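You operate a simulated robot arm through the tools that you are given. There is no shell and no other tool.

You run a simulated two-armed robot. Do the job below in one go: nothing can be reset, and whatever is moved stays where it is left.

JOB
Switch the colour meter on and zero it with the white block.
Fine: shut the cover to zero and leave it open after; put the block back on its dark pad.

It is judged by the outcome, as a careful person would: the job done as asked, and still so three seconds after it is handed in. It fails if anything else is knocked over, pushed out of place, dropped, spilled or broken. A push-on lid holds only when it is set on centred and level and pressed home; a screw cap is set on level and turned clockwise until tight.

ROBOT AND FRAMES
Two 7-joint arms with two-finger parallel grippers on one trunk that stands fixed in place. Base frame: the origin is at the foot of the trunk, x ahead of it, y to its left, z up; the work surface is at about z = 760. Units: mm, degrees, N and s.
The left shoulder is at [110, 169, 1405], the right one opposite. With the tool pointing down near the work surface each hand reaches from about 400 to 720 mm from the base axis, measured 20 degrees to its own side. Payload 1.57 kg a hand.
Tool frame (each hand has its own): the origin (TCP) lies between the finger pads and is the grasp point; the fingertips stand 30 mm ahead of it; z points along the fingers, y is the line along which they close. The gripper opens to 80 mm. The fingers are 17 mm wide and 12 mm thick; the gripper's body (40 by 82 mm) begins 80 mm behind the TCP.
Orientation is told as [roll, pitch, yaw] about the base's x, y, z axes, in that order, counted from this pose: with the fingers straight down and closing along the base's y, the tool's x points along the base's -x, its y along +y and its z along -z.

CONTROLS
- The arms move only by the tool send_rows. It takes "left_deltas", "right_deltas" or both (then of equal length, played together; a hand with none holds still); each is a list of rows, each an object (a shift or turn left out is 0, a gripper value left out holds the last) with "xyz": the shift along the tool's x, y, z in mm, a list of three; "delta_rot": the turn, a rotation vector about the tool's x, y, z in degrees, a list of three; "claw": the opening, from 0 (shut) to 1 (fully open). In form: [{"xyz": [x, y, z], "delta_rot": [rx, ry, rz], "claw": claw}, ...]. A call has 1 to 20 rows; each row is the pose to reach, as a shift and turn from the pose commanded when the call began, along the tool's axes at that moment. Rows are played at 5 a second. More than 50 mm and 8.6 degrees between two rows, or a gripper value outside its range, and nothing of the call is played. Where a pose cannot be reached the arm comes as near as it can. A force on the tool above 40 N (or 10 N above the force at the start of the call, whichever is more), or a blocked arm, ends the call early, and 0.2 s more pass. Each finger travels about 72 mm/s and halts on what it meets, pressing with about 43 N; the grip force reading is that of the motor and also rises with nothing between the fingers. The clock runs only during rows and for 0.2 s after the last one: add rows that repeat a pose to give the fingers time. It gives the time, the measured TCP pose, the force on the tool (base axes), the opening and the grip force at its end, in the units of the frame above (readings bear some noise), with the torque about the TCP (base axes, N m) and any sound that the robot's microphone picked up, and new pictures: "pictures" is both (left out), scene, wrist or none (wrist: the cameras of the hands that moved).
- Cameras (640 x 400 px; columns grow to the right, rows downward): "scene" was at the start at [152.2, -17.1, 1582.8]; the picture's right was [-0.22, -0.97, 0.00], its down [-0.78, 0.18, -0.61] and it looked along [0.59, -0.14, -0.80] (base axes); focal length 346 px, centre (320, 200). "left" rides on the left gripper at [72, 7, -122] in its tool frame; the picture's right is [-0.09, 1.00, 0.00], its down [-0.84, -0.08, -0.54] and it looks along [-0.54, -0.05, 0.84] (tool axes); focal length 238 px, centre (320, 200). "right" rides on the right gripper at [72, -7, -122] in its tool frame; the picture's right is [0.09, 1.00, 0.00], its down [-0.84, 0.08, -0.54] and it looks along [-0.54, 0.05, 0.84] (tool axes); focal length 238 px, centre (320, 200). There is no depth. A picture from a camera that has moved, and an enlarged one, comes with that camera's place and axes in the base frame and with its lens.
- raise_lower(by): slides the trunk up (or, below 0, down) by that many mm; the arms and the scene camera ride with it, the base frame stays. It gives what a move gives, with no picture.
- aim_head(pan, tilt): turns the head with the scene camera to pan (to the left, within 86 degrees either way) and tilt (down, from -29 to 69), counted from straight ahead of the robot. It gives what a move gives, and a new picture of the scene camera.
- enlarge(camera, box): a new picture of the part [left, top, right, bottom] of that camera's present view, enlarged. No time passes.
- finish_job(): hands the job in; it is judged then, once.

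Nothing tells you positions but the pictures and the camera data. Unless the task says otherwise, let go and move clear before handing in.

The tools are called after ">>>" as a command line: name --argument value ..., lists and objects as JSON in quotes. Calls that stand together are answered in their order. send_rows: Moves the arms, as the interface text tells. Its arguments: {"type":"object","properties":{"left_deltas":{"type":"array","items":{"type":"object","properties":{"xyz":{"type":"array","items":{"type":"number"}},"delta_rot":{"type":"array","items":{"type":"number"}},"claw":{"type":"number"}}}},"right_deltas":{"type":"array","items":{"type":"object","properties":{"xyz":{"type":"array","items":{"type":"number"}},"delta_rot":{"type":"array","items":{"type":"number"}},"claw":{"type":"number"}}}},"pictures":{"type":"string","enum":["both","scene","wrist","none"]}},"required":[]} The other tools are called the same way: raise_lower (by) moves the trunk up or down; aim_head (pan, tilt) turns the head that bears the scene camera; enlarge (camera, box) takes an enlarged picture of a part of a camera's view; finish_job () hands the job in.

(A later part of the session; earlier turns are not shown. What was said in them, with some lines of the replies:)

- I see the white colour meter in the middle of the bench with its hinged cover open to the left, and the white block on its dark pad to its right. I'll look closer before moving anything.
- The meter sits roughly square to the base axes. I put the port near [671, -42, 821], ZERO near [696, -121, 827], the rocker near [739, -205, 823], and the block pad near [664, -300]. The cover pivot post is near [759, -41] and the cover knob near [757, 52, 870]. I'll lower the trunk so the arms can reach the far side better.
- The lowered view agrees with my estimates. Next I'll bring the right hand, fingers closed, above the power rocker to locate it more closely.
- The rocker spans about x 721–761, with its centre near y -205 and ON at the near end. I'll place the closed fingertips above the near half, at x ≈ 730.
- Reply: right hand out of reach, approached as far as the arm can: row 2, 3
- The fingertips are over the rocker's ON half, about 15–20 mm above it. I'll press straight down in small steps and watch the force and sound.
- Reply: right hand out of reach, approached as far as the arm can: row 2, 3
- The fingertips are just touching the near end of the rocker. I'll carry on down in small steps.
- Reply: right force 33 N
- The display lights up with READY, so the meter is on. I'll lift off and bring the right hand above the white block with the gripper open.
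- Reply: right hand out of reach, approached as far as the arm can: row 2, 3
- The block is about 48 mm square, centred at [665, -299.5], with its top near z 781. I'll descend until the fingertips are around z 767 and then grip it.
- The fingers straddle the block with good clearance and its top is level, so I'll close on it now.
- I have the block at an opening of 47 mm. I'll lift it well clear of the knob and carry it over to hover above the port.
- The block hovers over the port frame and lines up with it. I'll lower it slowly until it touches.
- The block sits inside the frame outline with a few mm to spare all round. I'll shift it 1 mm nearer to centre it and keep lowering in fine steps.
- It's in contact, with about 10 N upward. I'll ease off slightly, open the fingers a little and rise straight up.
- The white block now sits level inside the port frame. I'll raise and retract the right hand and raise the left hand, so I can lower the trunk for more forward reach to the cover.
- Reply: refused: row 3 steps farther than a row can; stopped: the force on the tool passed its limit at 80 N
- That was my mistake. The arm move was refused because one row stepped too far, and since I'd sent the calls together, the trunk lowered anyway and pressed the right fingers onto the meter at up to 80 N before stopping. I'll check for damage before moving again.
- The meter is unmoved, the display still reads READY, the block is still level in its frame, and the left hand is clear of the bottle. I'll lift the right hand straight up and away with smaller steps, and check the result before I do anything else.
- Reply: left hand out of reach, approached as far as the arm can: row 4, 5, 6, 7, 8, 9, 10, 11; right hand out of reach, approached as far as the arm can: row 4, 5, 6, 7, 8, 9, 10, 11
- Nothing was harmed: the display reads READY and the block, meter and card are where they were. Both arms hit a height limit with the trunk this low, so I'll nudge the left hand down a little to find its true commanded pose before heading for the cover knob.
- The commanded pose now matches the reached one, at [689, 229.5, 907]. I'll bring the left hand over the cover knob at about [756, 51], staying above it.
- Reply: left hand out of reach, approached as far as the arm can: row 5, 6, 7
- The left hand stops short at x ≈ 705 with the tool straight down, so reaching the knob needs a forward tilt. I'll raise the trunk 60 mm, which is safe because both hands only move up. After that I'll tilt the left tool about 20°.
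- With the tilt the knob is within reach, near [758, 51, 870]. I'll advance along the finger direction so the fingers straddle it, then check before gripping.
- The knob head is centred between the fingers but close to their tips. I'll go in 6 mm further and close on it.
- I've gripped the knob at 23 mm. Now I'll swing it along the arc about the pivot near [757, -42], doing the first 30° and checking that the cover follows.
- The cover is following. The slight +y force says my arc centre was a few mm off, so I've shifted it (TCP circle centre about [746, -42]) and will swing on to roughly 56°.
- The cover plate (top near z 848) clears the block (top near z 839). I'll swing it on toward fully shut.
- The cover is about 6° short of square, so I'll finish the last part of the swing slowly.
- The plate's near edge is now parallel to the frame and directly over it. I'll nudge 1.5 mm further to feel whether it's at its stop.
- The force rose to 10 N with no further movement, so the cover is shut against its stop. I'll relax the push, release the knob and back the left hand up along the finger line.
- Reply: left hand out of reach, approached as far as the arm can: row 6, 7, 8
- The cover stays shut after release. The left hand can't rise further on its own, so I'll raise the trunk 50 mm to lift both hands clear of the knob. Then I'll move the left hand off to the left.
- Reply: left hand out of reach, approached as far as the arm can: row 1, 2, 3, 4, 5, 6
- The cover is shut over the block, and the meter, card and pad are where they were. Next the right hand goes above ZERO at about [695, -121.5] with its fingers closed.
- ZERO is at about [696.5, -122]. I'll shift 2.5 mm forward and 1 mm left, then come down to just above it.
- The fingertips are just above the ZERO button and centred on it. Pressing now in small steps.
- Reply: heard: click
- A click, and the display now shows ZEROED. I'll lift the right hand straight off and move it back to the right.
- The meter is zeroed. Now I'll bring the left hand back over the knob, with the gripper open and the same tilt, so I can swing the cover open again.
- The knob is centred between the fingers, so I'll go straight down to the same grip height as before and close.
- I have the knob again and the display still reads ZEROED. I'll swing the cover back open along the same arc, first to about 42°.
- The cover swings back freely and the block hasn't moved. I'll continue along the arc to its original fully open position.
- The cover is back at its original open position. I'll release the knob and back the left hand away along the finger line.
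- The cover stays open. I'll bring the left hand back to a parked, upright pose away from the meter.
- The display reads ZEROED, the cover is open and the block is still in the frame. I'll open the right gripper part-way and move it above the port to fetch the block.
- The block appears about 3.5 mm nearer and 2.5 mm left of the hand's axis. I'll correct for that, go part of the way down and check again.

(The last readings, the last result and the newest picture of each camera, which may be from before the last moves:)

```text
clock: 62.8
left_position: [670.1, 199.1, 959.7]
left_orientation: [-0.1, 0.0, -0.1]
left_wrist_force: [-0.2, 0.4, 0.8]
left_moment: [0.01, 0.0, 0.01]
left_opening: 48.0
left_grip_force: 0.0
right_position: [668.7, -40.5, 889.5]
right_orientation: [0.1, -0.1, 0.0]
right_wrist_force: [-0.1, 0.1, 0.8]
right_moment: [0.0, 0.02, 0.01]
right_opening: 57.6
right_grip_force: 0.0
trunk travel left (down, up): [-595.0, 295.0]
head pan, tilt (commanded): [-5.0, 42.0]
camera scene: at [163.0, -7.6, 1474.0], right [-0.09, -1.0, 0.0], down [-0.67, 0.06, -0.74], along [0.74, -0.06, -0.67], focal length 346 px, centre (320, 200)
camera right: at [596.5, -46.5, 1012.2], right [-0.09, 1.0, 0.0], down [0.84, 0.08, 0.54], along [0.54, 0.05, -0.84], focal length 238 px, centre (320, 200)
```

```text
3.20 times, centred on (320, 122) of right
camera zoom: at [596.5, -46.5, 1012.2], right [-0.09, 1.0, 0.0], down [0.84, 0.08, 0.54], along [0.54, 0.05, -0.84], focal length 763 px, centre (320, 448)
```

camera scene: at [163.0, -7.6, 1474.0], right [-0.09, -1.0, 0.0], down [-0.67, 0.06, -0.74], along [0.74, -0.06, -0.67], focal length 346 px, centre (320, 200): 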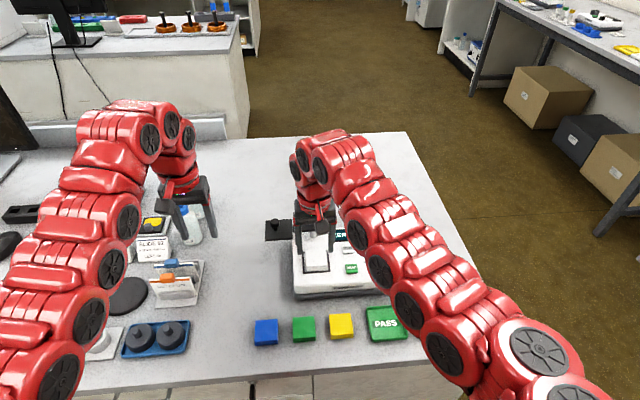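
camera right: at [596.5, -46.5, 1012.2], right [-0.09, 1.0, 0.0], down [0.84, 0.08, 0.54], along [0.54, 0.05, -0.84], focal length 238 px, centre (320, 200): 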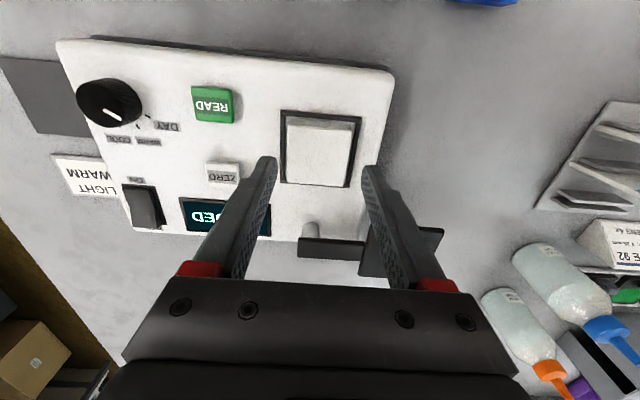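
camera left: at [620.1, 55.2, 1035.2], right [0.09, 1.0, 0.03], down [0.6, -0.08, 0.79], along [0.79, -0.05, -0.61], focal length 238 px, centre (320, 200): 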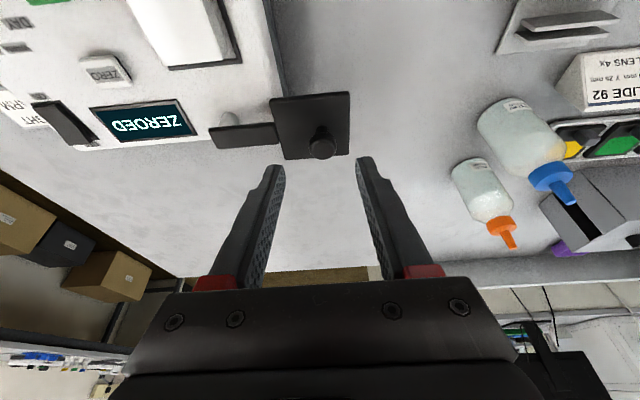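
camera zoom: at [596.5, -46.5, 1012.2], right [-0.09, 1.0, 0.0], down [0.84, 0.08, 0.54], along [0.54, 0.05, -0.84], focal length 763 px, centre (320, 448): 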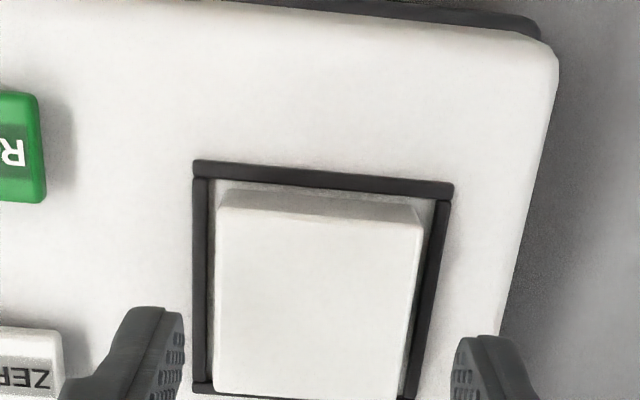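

>>> send_rows --right_deltas '[{"xyz": [1, -1.2, 12]}, {"xyz": [1, -1.2, 22]}, {"xyz": [1, -1.2, 30]}, {"xyz": [1, -1.2, 34]}, {"xyz": [1, -1.2, 36]}, {"xyz": [1, -1.2, 36]}]' --pictures "wrist"

>>> enlarge --camera "right" --box '[220, 80, 420, 205]'

```text
clock: 64.2
left_position: [671.6, 199.9, 960.0]
left_orientation: [-0.1, 0.0, 0.0]
left_wrist_force: [0.8, -0.1, -0.5]
left_moment: [0.0, 0.03, 0.03]
left_opening: 47.7
left_grip_force: 0.1
right_position: [668.4, -41.4, 853.1]
right_orientation: [0.1, 0.0, 0.0]
right_wrist_force: [-0.3, -0.2, -0.4]
right_moment: [-0.01, -0.01, 0.06]
right_opening: 57.5
right_grip_force: 0.0
trunk travel left (down, up): [-595.0, 295.0]
head pan, tilt (commanded): [-5.0, 42.0]
camera right: at [596.5, -47.1, 976.8], right [-0.09, 1.0, 0.0], down [0.84, 0.08, 0.54], along [0.54, 0.05, -0.84], focal length 238 px, centre (320, 200)
```

right: 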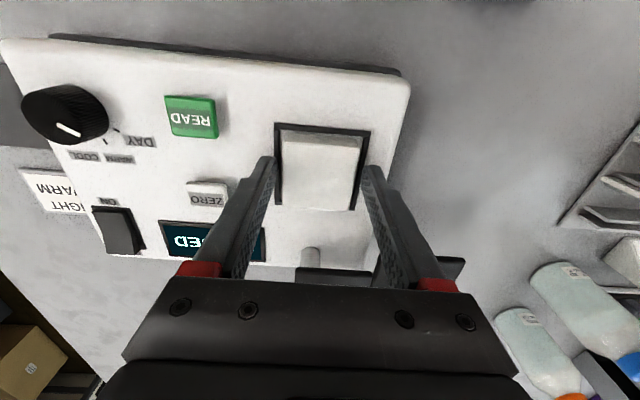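

```text
3.20 times, centred on (320, 142) of right
camera zoom: at [596.5, -47.1, 976.8], right [-0.09, 1.0, 0.0], down [0.84, 0.08, 0.54], along [0.54, 0.05, -0.84], focal length 763 px, centre (320, 384)
```

zoom: 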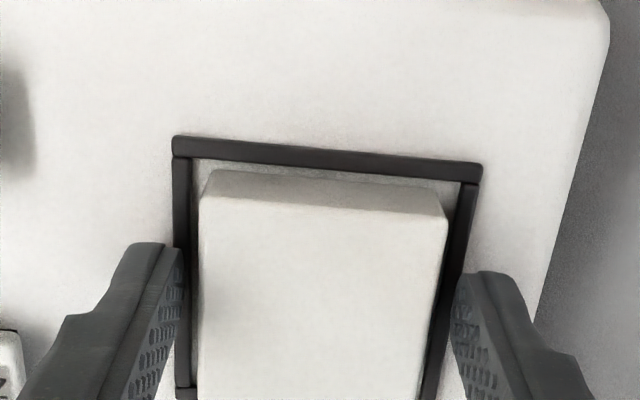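

The fingers straddle the block with no contact on the frame. I'll close on it.

>>> send_rows --right_deltas '[{"xyz": [0, 0, 0], "claw": 0.65}, {"xyz": [0, 0, 0], "claw": 0.55}, {"xyz": [0, 0, 0], "claw": 0.4}, {"xyz": [0, 0, 0], "claw": 0.4}]' --pictures "wrist"

```text
clock: 65.2
left_position: [670.8, 199.0, 957.9]
left_orientation: [-0.1, 0.0, 0.1]
left_wrist_force: [-0.4, -0.4, -0.3]
left_moment: [0.02, 0.01, 0.01]
left_opening: 47.9
left_grip_force: 0.2
right_position: [668.3, -39.9, 854.1]
right_orientation: [0.0, 0.0, 0.0]
right_wrist_force: [-0.8, -0.6, -0.1]
right_moment: [-0.04, -0.01, 0.01]
right_opening: 47.2
right_grip_force: 43.1
trunk travel left (down, up): [-595.0, 295.0]
head pan, tilt (commanded): [-5.0, 42.0]
camera right: at [596.5, -47.1, 976.9], right [-0.09, 1.0, 0.0], down [0.84, 0.08, 0.54], along [0.54, 0.05, -0.84], focal length 238 px, centre (320, 200)
```

right: 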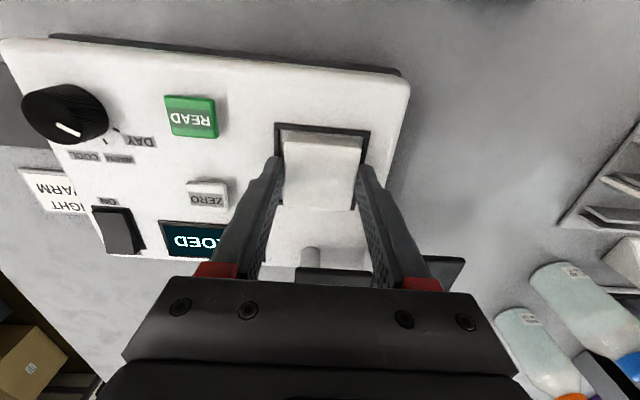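

The block is gripped at 47 mm. I'll lift it clear and carry it back above the dark pad.

>>> send_rows --right_deltas '[{"xyz": [0, 0, -10]}, {"xyz": [0, 0, -40]}, {"xyz": [0, 0, -78]}, {"xyz": [0, -40, -85]}, {"xyz": [0.5, -82, -85]}, {"xyz": [1, -125, -85]}, {"xyz": [1.5, -168, -85]}, {"xyz": [2, -211, -85]}, {"xyz": [2.9, -250, -80]}, {"xyz": [2.9, -258.9, -50]}, {"xyz": [2.9, -258.9, -20]}, {"xyz": [2.9, -258.9, -20]}]' --pictures "both"

>>> enlarge --camera "right" --box '[220, 60, 420, 185]'

>>> enlarge --camera "scene" --box '[360, 200, 460, 300]'

```text
clock: 67.8
left_position: [669.8, 199.7, 959.2]
left_orientation: [-0.2, 0.0, 0.0]
left_wrist_force: [-0.5, -0.3, 0.0]
left_moment: [0.03, 0.0, -0.02]
left_opening: 47.9
left_grip_force: 0.0
right_position: [666.6, -302.7, 871.1]
right_orientation: [0.1, -0.2, 0.0]
right_wrist_force: [0.6, 0.2, -1.3]
right_moment: [0.0, 0.02, 0.0]
right_opening: 46.9
right_grip_force: 44.0
trunk travel left (down, up): [-595.0, 295.0]
head pan, tilt (commanded): [-5.0, 42.0]
camera scene: at [162.9, -7.6, 1474.0], right [-0.09, -1.0, 0.0], down [-0.67, 0.06, -0.74], along [0.74, -0.06, -0.67], focal length 346 px, centre (320, 200)
camera right: at [595.3, -307.7, 994.4], right [-0.09, 1.0, 0.0], down [0.84, 0.08, 0.54], along [0.54, 0.05, -0.84], focal length 238 px, centre (320, 200)
```

scene: 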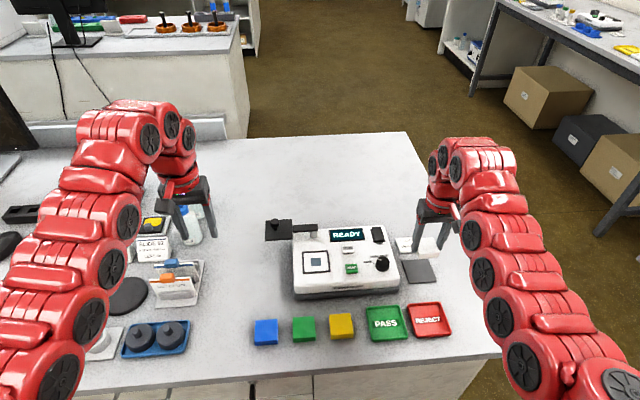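
right: 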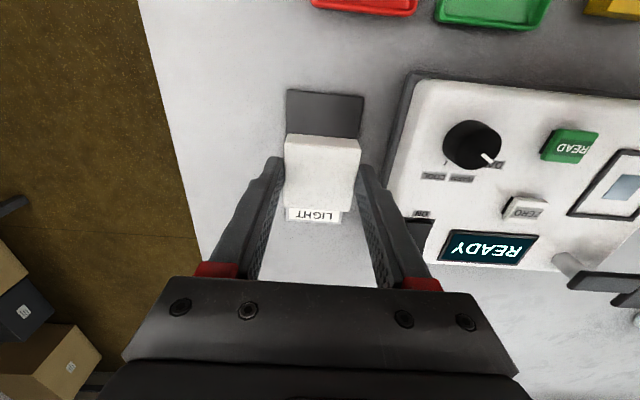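

```text
3.20 times, centred on (320, 122) of right
camera zoom: at [595.3, -307.7, 994.4], right [-0.09, 1.0, 0.0], down [0.84, 0.08, 0.54], along [0.54, 0.05, -0.84], focal length 763 px, centre (320, 448)
```

zoom: 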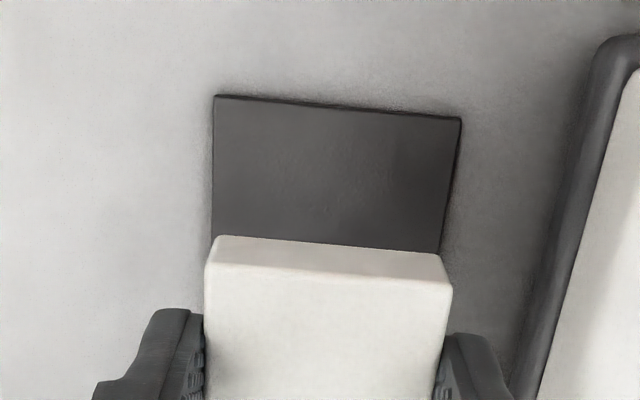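

```text
4.00 times, centred on (410, 250) of scene
camera zoom: at [162.9, -7.6, 1474.0], right [-0.09, -1.0, 0.0], down [-0.67, 0.06, -0.74], along [0.74, -0.06, -0.67], focal length 1382 px, centre (-40, 0)
```

zoom: 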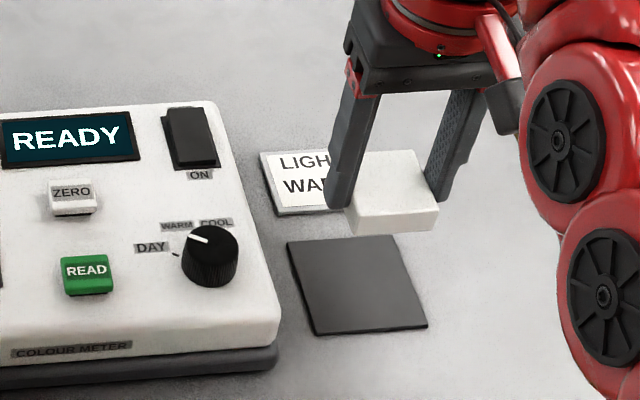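

The block hangs above and slightly beyond the pad centre, so I'll shift about 4.5 mm nearer and 1 mm left while lowering to just above the pad.

>>> send_rows --right_deltas '[{"xyz": [4.5, 1, 10]}, {"xyz": [4.5, 1, 30]}, {"xyz": [4.5, 1, 48]}, {"xyz": [4.5, 1, 58]}, {"xyz": [4.5, 1, 63]}, {"xyz": [4.5, 1, 63]}]' --pictures "both"

>>> enlarge --camera "right" --box '[220, 60, 420, 185]'

>>> enlarge --camera "scene" --box '[360, 210, 460, 300]'

```text
clock: 69.2
left_position: [671.1, 200.0, 958.1]
left_orientation: [0.0, 0.0, 0.0]
left_wrist_force: [-0.2, -1.1, -0.2]
left_moment: [0.02, 0.01, 0.0]
left_opening: 48.2
left_grip_force: 0.2
right_position: [660.0, -299.9, 808.7]
right_orientation: [0.1, -0.1, -0.1]
right_wrist_force: [-0.1, 0.7, -1.9]
right_moment: [0.01, 0.0, 0.04]
right_opening: 47.1
right_grip_force: 43.4
trunk travel left (down, up): [-595.0, 295.0]
head pan, tilt (commanded): [-5.0, 42.0]
camera scene: at [163.1, -7.8, 1473.9], right [-0.09, -1.0, 0.0], down [-0.67, 0.06, -0.74], along [0.74, -0.06, -0.67], focal length 346 px, centre (320, 200)
camera right: at [588.5, -305.5, 932.1], right [-0.09, 1.0, 0.0], down [0.84, 0.08, 0.54], along [0.54, 0.05, -0.84], focal length 238 px, centre (320, 200)
```

scene: 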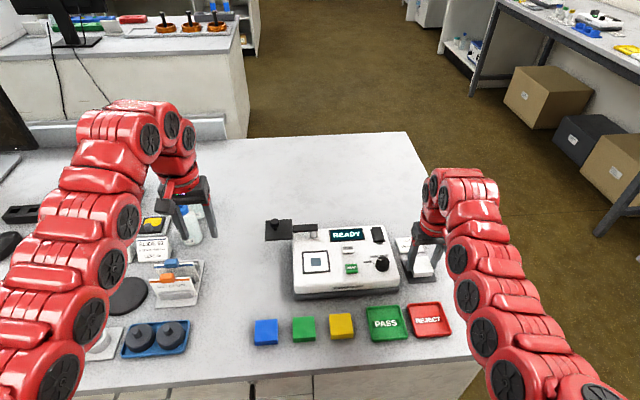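
right: 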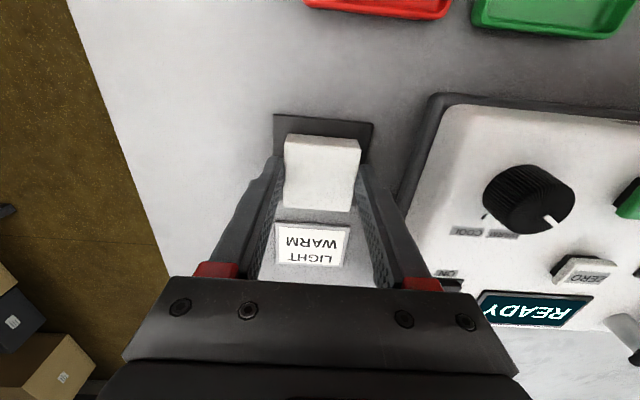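

```text
3.20 times, centred on (320, 122) of right
camera zoom: at [588.5, -305.5, 932.1], right [-0.09, 1.0, 0.0], down [0.84, 0.08, 0.54], along [0.54, 0.05, -0.84], focal length 763 px, centre (320, 448)
```

zoom: 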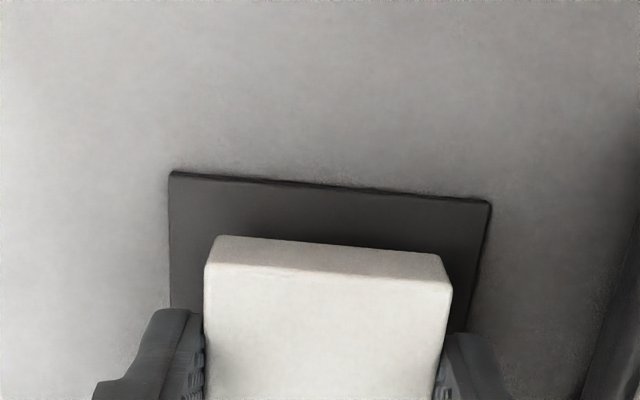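

```text
4.44 times, centred on (410, 255) of scene
camera zoom: at [163.1, -7.8, 1473.9], right [-0.09, -1.0, 0.0], down [-0.67, 0.06, -0.74], along [0.74, -0.06, -0.67], focal length 1536 px, centre (-80, -44)
```

zoom: 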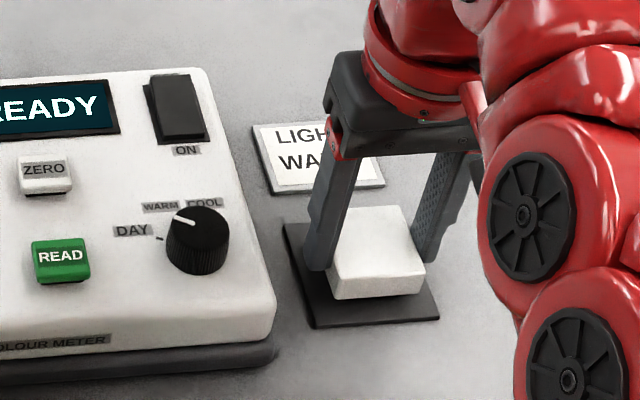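

The block is centred over the pad to within about 1 mm and roughly 9 mm above it. I'll lower it gently until it touches.

>>> send_rows --right_deltas '[{"xyz": [-1, -0.6, 3]}, {"xyz": [-1, -0.6, 5]}, {"xyz": [-1, -0.6, 7]}, {"xyz": [-1, -0.6, 8]}, {"xyz": [-1, -0.6, 8]}]' --pictures "wrist"

>>> enlarge --camera "right" --box '[220, 80, 420, 205]'

>>> enlarge --camera "scene" --box '[380, 230, 450, 290]'

```text
clock: 70.4
left_position: [671.8, 199.4, 958.3]
left_orientation: [0.1, 0.1, 0.1]
left_wrist_force: [-0.6, -0.1, 1.1]
left_moment: [0.0, 0.04, -0.01]
left_opening: 47.9
left_grip_force: 0.1
right_position: [659.9, -299.9, 802.8]
right_orientation: [0.1, 0.0, 0.0]
right_wrist_force: [0.5, -0.9, -0.8]
right_moment: [0.01, 0.02, 0.0]
right_opening: 47.3
right_grip_force: 43.3
trunk travel left (down, up): [-595.0, 295.0]
head pan, tilt (commanded): [-5.0, 42.0]
camera right: at [589.4, -305.3, 925.2], right [-0.09, 1.0, 0.0], down [0.84, 0.08, 0.54], along [0.54, 0.05, -0.84], focal length 238 px, centre (320, 200)
```

right: 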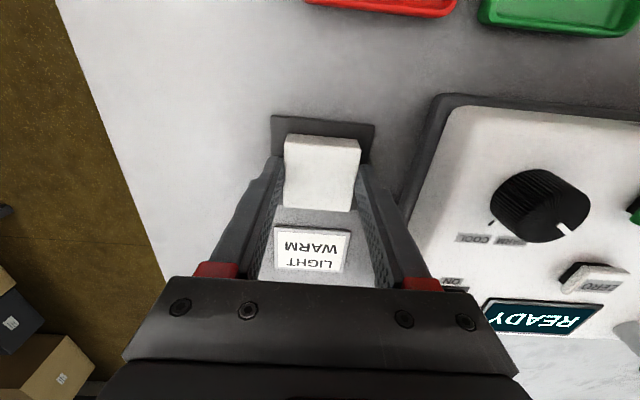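

```text
3.20 times, centred on (320, 142) of right
camera zoom: at [589.4, -305.3, 925.2], right [-0.09, 1.0, 0.0], down [0.84, 0.08, 0.54], along [0.54, 0.05, -0.84], focal length 763 px, centre (320, 384)
```

zoom: 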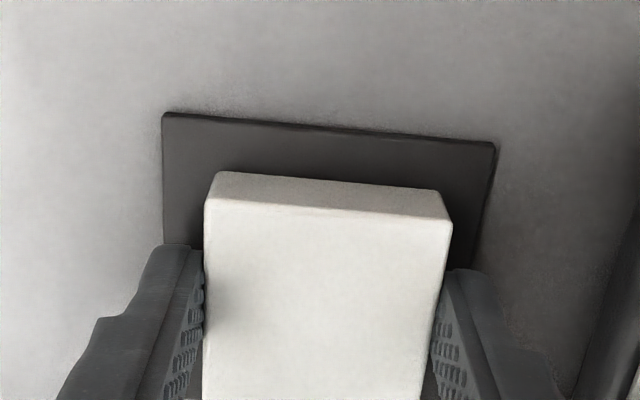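

```text
6.67 times, centred on (415, 260) of scene
camera zoom: at [163.1, -7.8, 1473.9], right [-0.09, -1.0, 0.0], down [-0.67, 0.06, -0.74], along [0.74, -0.06, -0.67], focal length 2304 px, centre (-313, -200)
```

zoom: 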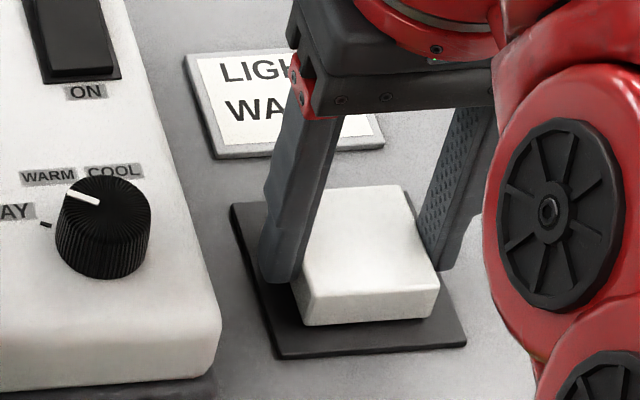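

>>> send_rows --right_deltas '[{"xyz": [0, 0, 1]}, {"xyz": [0, 0, 2]}, {"xyz": [0, 0, 3]}, {"xyz": [0, 0, 3]}]' --pictures "none"

>>> enlarge --camera "right" --box '[220, 80, 420, 205]'

>>> enlarge --camera "scene" --box '[380, 230, 450, 290]'

```text
clock: 71.4
left_position: [670.4, 199.8, 959.3]
left_orientation: [0.0, -0.1, 0.1]
left_wrist_force: [-0.4, 0.1, 0.5]
left_moment: [-0.01, 0.03, 0.0]
left_opening: 47.9
left_grip_force: 0.0
right_position: [661.7, -299.3, 800.7]
right_orientation: [0.0, -0.1, -0.1]
right_wrist_force: [1.2, 0.0, 0.6]
right_moment: [-0.03, 0.04, 0.01]
right_opening: 47.3
right_grip_force: 42.5
trunk travel left (down, up): [-595.0, 295.0]
head pan, tilt (commanded): [-5.0, 42.0]
```

```text
3.20 times, centred on (320, 142) of right
camera zoom: at [589.7, -305.8, 922.8], right [-0.09, 1.0, 0.0], down [0.84, 0.08, 0.54], along [0.54, 0.05, -0.84], focal length 763 px, centre (320, 384)
```

zoom: 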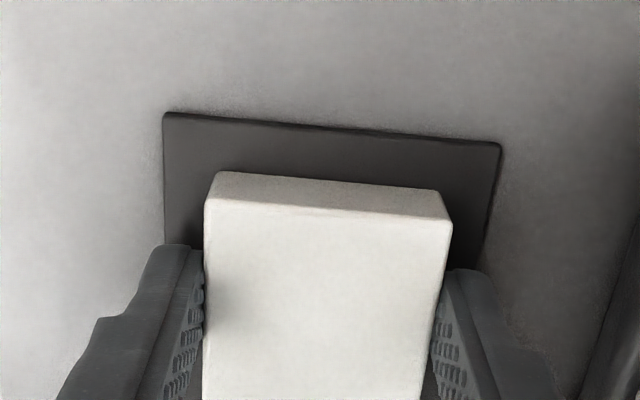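

```text
6.67 times, centred on (415, 260) of scene
camera zoom: at [163.0, -7.8, 1474.0], right [-0.09, -1.0, 0.0], down [-0.67, 0.06, -0.74], along [0.74, -0.06, -0.67], focal length 2304 px, centre (-313, -200)
```

zoom: 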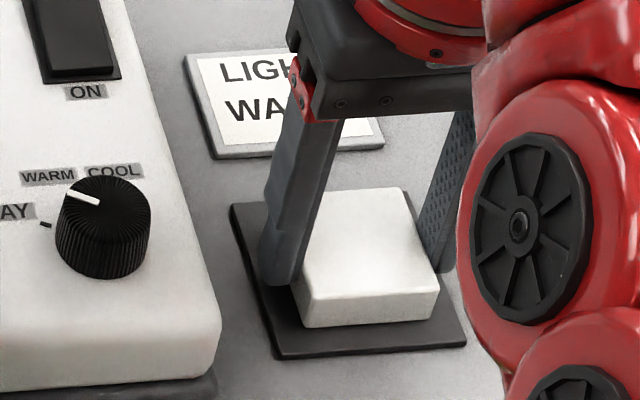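

>>> send_rows --right_deltas '[{"xyz": [0, 0, 1]}, {"xyz": [0, 0, 2]}, {"xyz": [0, 0, 2]}]' --pictures "none"

```text
clock: 72.2
left_position: [670.5, 199.7, 960.6]
left_orientation: [-0.1, -0.1, 0.0]
left_wrist_force: [-0.1, 0.5, 0.8]
left_moment: [-0.03, 0.02, 0.01]
left_opening: 47.8
left_grip_force: 0.0
right_position: [660.6, -299.1, 800.7]
right_orientation: [0.0, -0.3, -0.2]
right_wrist_force: [5.9, -3.6, 23.3]
right_moment: [-0.07, 0.32, 0.04]
right_opening: 47.1
right_grip_force: 43.1
trunk travel left (down, up): [-595.0, 295.0]
head pan, tilt (commanded): [-5.0, 42.0]
```

The block has landed, with about 23 N of contact. I'll ease off, open the fingers and lift straight up.

>>> send_rows --right_deltas '[{"xyz": [0, 0, -1.5]}, {"xyz": [0, 0, -1.8]}, {"xyz": [0, 0, -1.8], "claw": 0.65}, {"xyz": [0, 0, -1.8], "claw": 0.78}, {"xyz": [0, 0, -1.8], "claw": 0.78}, {"xyz": [0, 0, -12], "claw": 0.78}, {"xyz": [0, 0, -40], "claw": 0.78}, {"xyz": [0, 0, -80], "claw": 0.78}, {"xyz": [0, 0, -115], "claw": 0.78}]' --pictures "both"

>>> enlarge --camera "right" --box '[220, 60, 420, 185]'

>>> enlarge --camera "scene" --box '[240, 190, 460, 328]'

```text
clock: 74.2
left_position: [670.1, 199.2, 959.4]
left_orientation: [-0.1, 0.1, 0.1]
left_wrist_force: [-0.2, 0.0, 0.4]
left_moment: [-0.02, 0.03, 0.03]
left_opening: 48.4
left_grip_force: 0.0
right_position: [661.2, -297.9, 913.4]
right_orientation: [0.0, 0.0, 0.0]
right_wrist_force: [-0.1, 0.0, 1.4]
right_moment: [0.0, 0.03, 0.04]
right_opening: 62.5
right_grip_force: 0.0
trunk travel left (down, up): [-595.0, 295.0]
head pan, tilt (commanded): [-5.0, 42.0]
camera scene: at [162.7, -7.4, 1474.0], right [-0.09, -1.0, 0.0], down [-0.67, 0.06, -0.74], along [0.74, -0.06, -0.67], focal length 346 px, centre (320, 200)
camera right: at [590.4, -304.2, 1036.3], right [-0.09, 1.0, 0.0], down [0.84, 0.08, 0.54], along [0.54, 0.05, -0.84], focal length 238 px, centre (320, 200)
```

scene: 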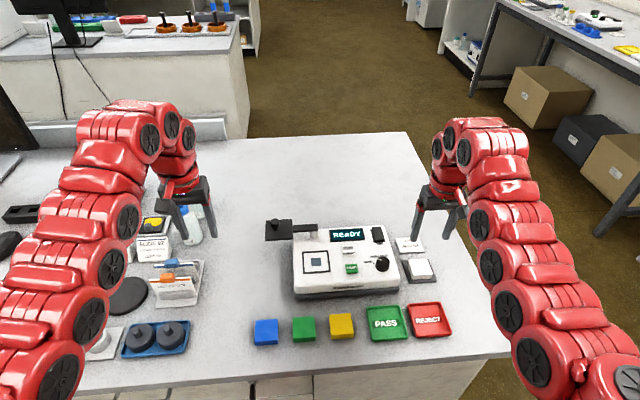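
right: 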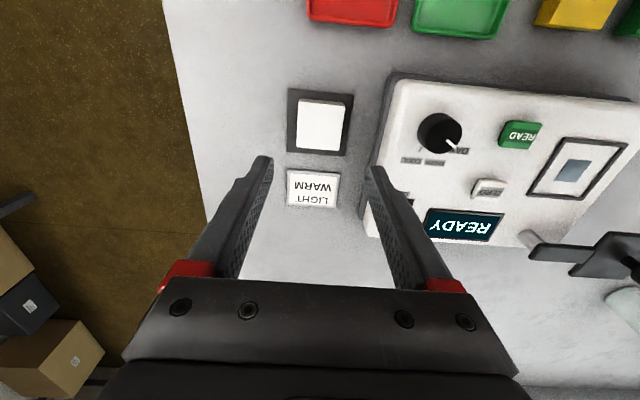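

```text
3.20 times, centred on (320, 122) of right
camera zoom: at [590.4, -304.2, 1036.3], right [-0.09, 1.0, 0.0], down [0.84, 0.08, 0.54], along [0.54, 0.05, -0.84], focal length 763 px, centre (320, 448)
```

zoom: 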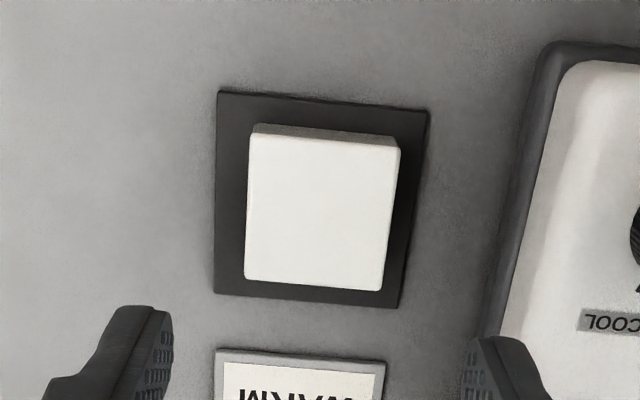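

```text
2.90 times, centred on (350, 259) of scene
camera zoom: at [162.7, -7.4, 1474.0], right [-0.09, -1.0, 0.0], down [-0.67, 0.06, -0.74], along [0.74, -0.06, -0.67], focal length 1002 px, centre (233, 29)
```

zoom: 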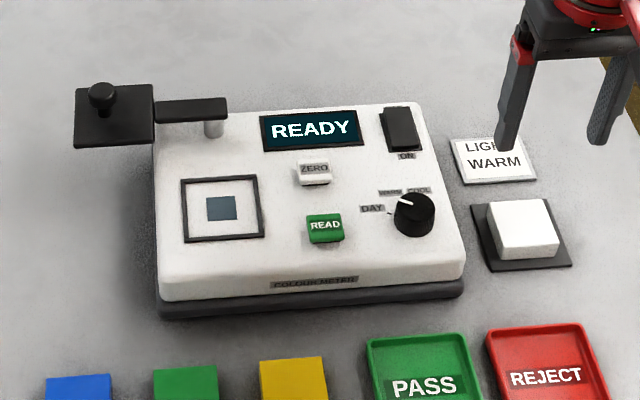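

The block is back, centred and level on its dark pad. The meter is on, and after showing ZEROED it's back to READY; the cover is open. I'll move the right hand well clear and take a last look.

>>> send_rows --right_deltas '[{"xyz": [5, -10, -30]}, {"xyz": [15, -25, -60]}, {"xyz": [25, -40, -75]}, {"xyz": [25, -40, -75]}]' --pictures "both"

>>> aim_head --pan 5 --tilt 45

>>> enlarge --camera "scene" --box '[280, 160, 520, 310]'

```text
clock: 75.2
left_position: [671.5, 199.6, 958.5]
left_orientation: [-0.1, 0.0, 0.1]
left_wrist_force: [0.2, 0.1, 0.6]
left_moment: [0.0, 0.0, 0.0]
left_opening: 48.0
left_grip_force: 0.0
right_position: [636.0, -340.5, 987.6]
right_orientation: [0.1, 0.0, 0.0]
right_wrist_force: [0.9, -0.7, -0.9]
right_moment: [-0.01, -0.01, -0.04]
right_opening: 62.6
right_grip_force: 0.1
trunk travel left (down, up): [-595.0, 295.0]
head pan, tilt (commanded): [-5.0, 42.0]
camera scene: at [163.4, -7.3, 1473.9], right [-0.09, -1.0, 0.0], down [-0.67, 0.06, -0.74], along [0.74, -0.06, -0.67], focal length 346 px, centre (320, 200)
camera right: at [564.3, -345.9, 1110.4], right [-0.09, 1.0, 0.0], down [0.84, 0.08, 0.54], along [0.54, 0.05, -0.84], focal length 238 px, centre (320, 200)
```

scene: 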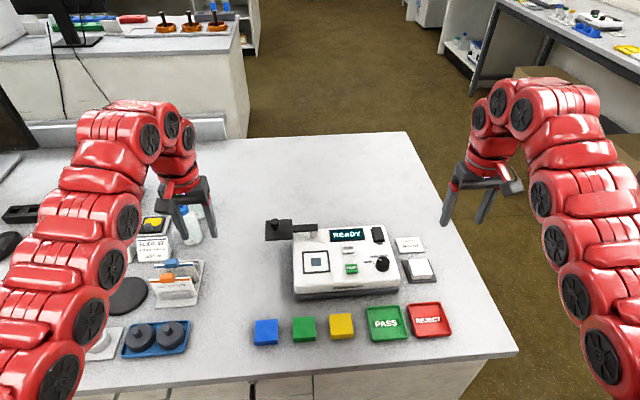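
right: 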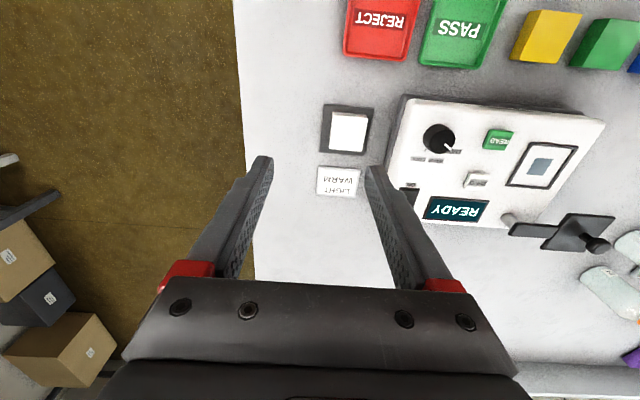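

```text
clock: 75.9
left_position: [671.4, 199.4, 959.0]
left_orientation: [0.0, 0.0, 0.0]
left_wrist_force: [0.4, -0.3, -0.1]
left_moment: [0.01, 0.01, -0.03]
left_opening: 48.1
left_grip_force: 0.0
right_position: [635.1, -340.5, 988.5]
right_orientation: [0.1, 0.0, 0.0]
right_wrist_force: [0.0, -0.2, -0.1]
right_moment: [0.04, 0.02, 0.01]
right_opening: 62.4
right_grip_force: 0.0
trunk travel left (down, up): [-595.0, 295.0]
head pan, tilt (commanded): [5.0, 45.0]
camera scene: at [160.7, 6.5, 1469.7], right [0.09, -1.0, 0.0], down [-0.7, -0.06, -0.71], along [0.7, 0.06, -0.71], focal length 346 px, centre (320, 200)
```

scene: 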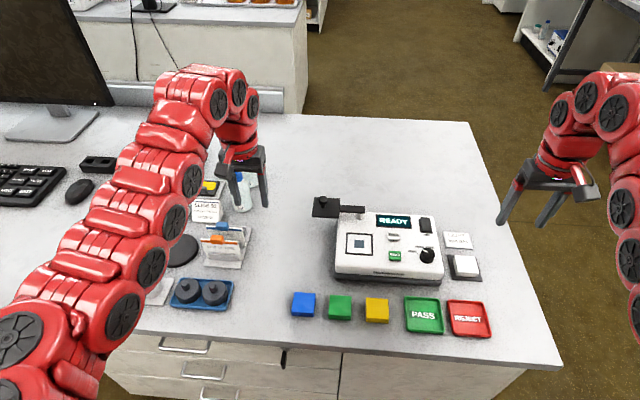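

```text
2.67 times, centred on (400, 235) of scene
camera zoom: at [160.7, 6.5, 1469.7], right [0.09, -1.0, 0.0], down [-0.7, -0.06, -0.71], along [0.7, 0.06, -0.71], focal length 922 px, centre (107, 107)
```

zoom: 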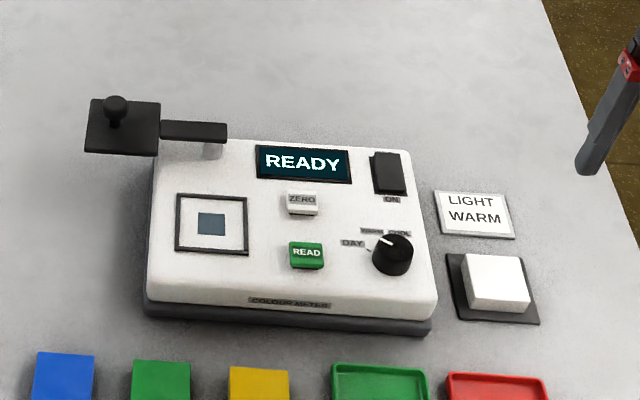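

Everything is as asked: the meter is on and was zeroed on the white block, the cover is open, and the block is on its pad. Both hands are clear and nothing else has been disturbed, so I'm handing it in.

>>> finish_job

```text
The job is handed in.
```

The colour meter is on and was zeroed with the white block under the shut cover. The display showed ZEROED, then went back to READY once I had lifted the block out. The cover is open again, the block is back in the centre of its dark pad, and both hands are clear.

**Hard press on the meter:** I sent an arm move and a trunk move together. The arm move was refused, but the trunk still went down and pressed the right fingers onto the meter beside the block, at up to 80 N, before it stopped. I saw no damage or shift afterwards, and the meter worked normally when I zeroed it.

**Light setting:** The card by the meter says "LIGHT WARM". The job didn't mention the light, so I left that dial as I found it; it appears to be on DAY.
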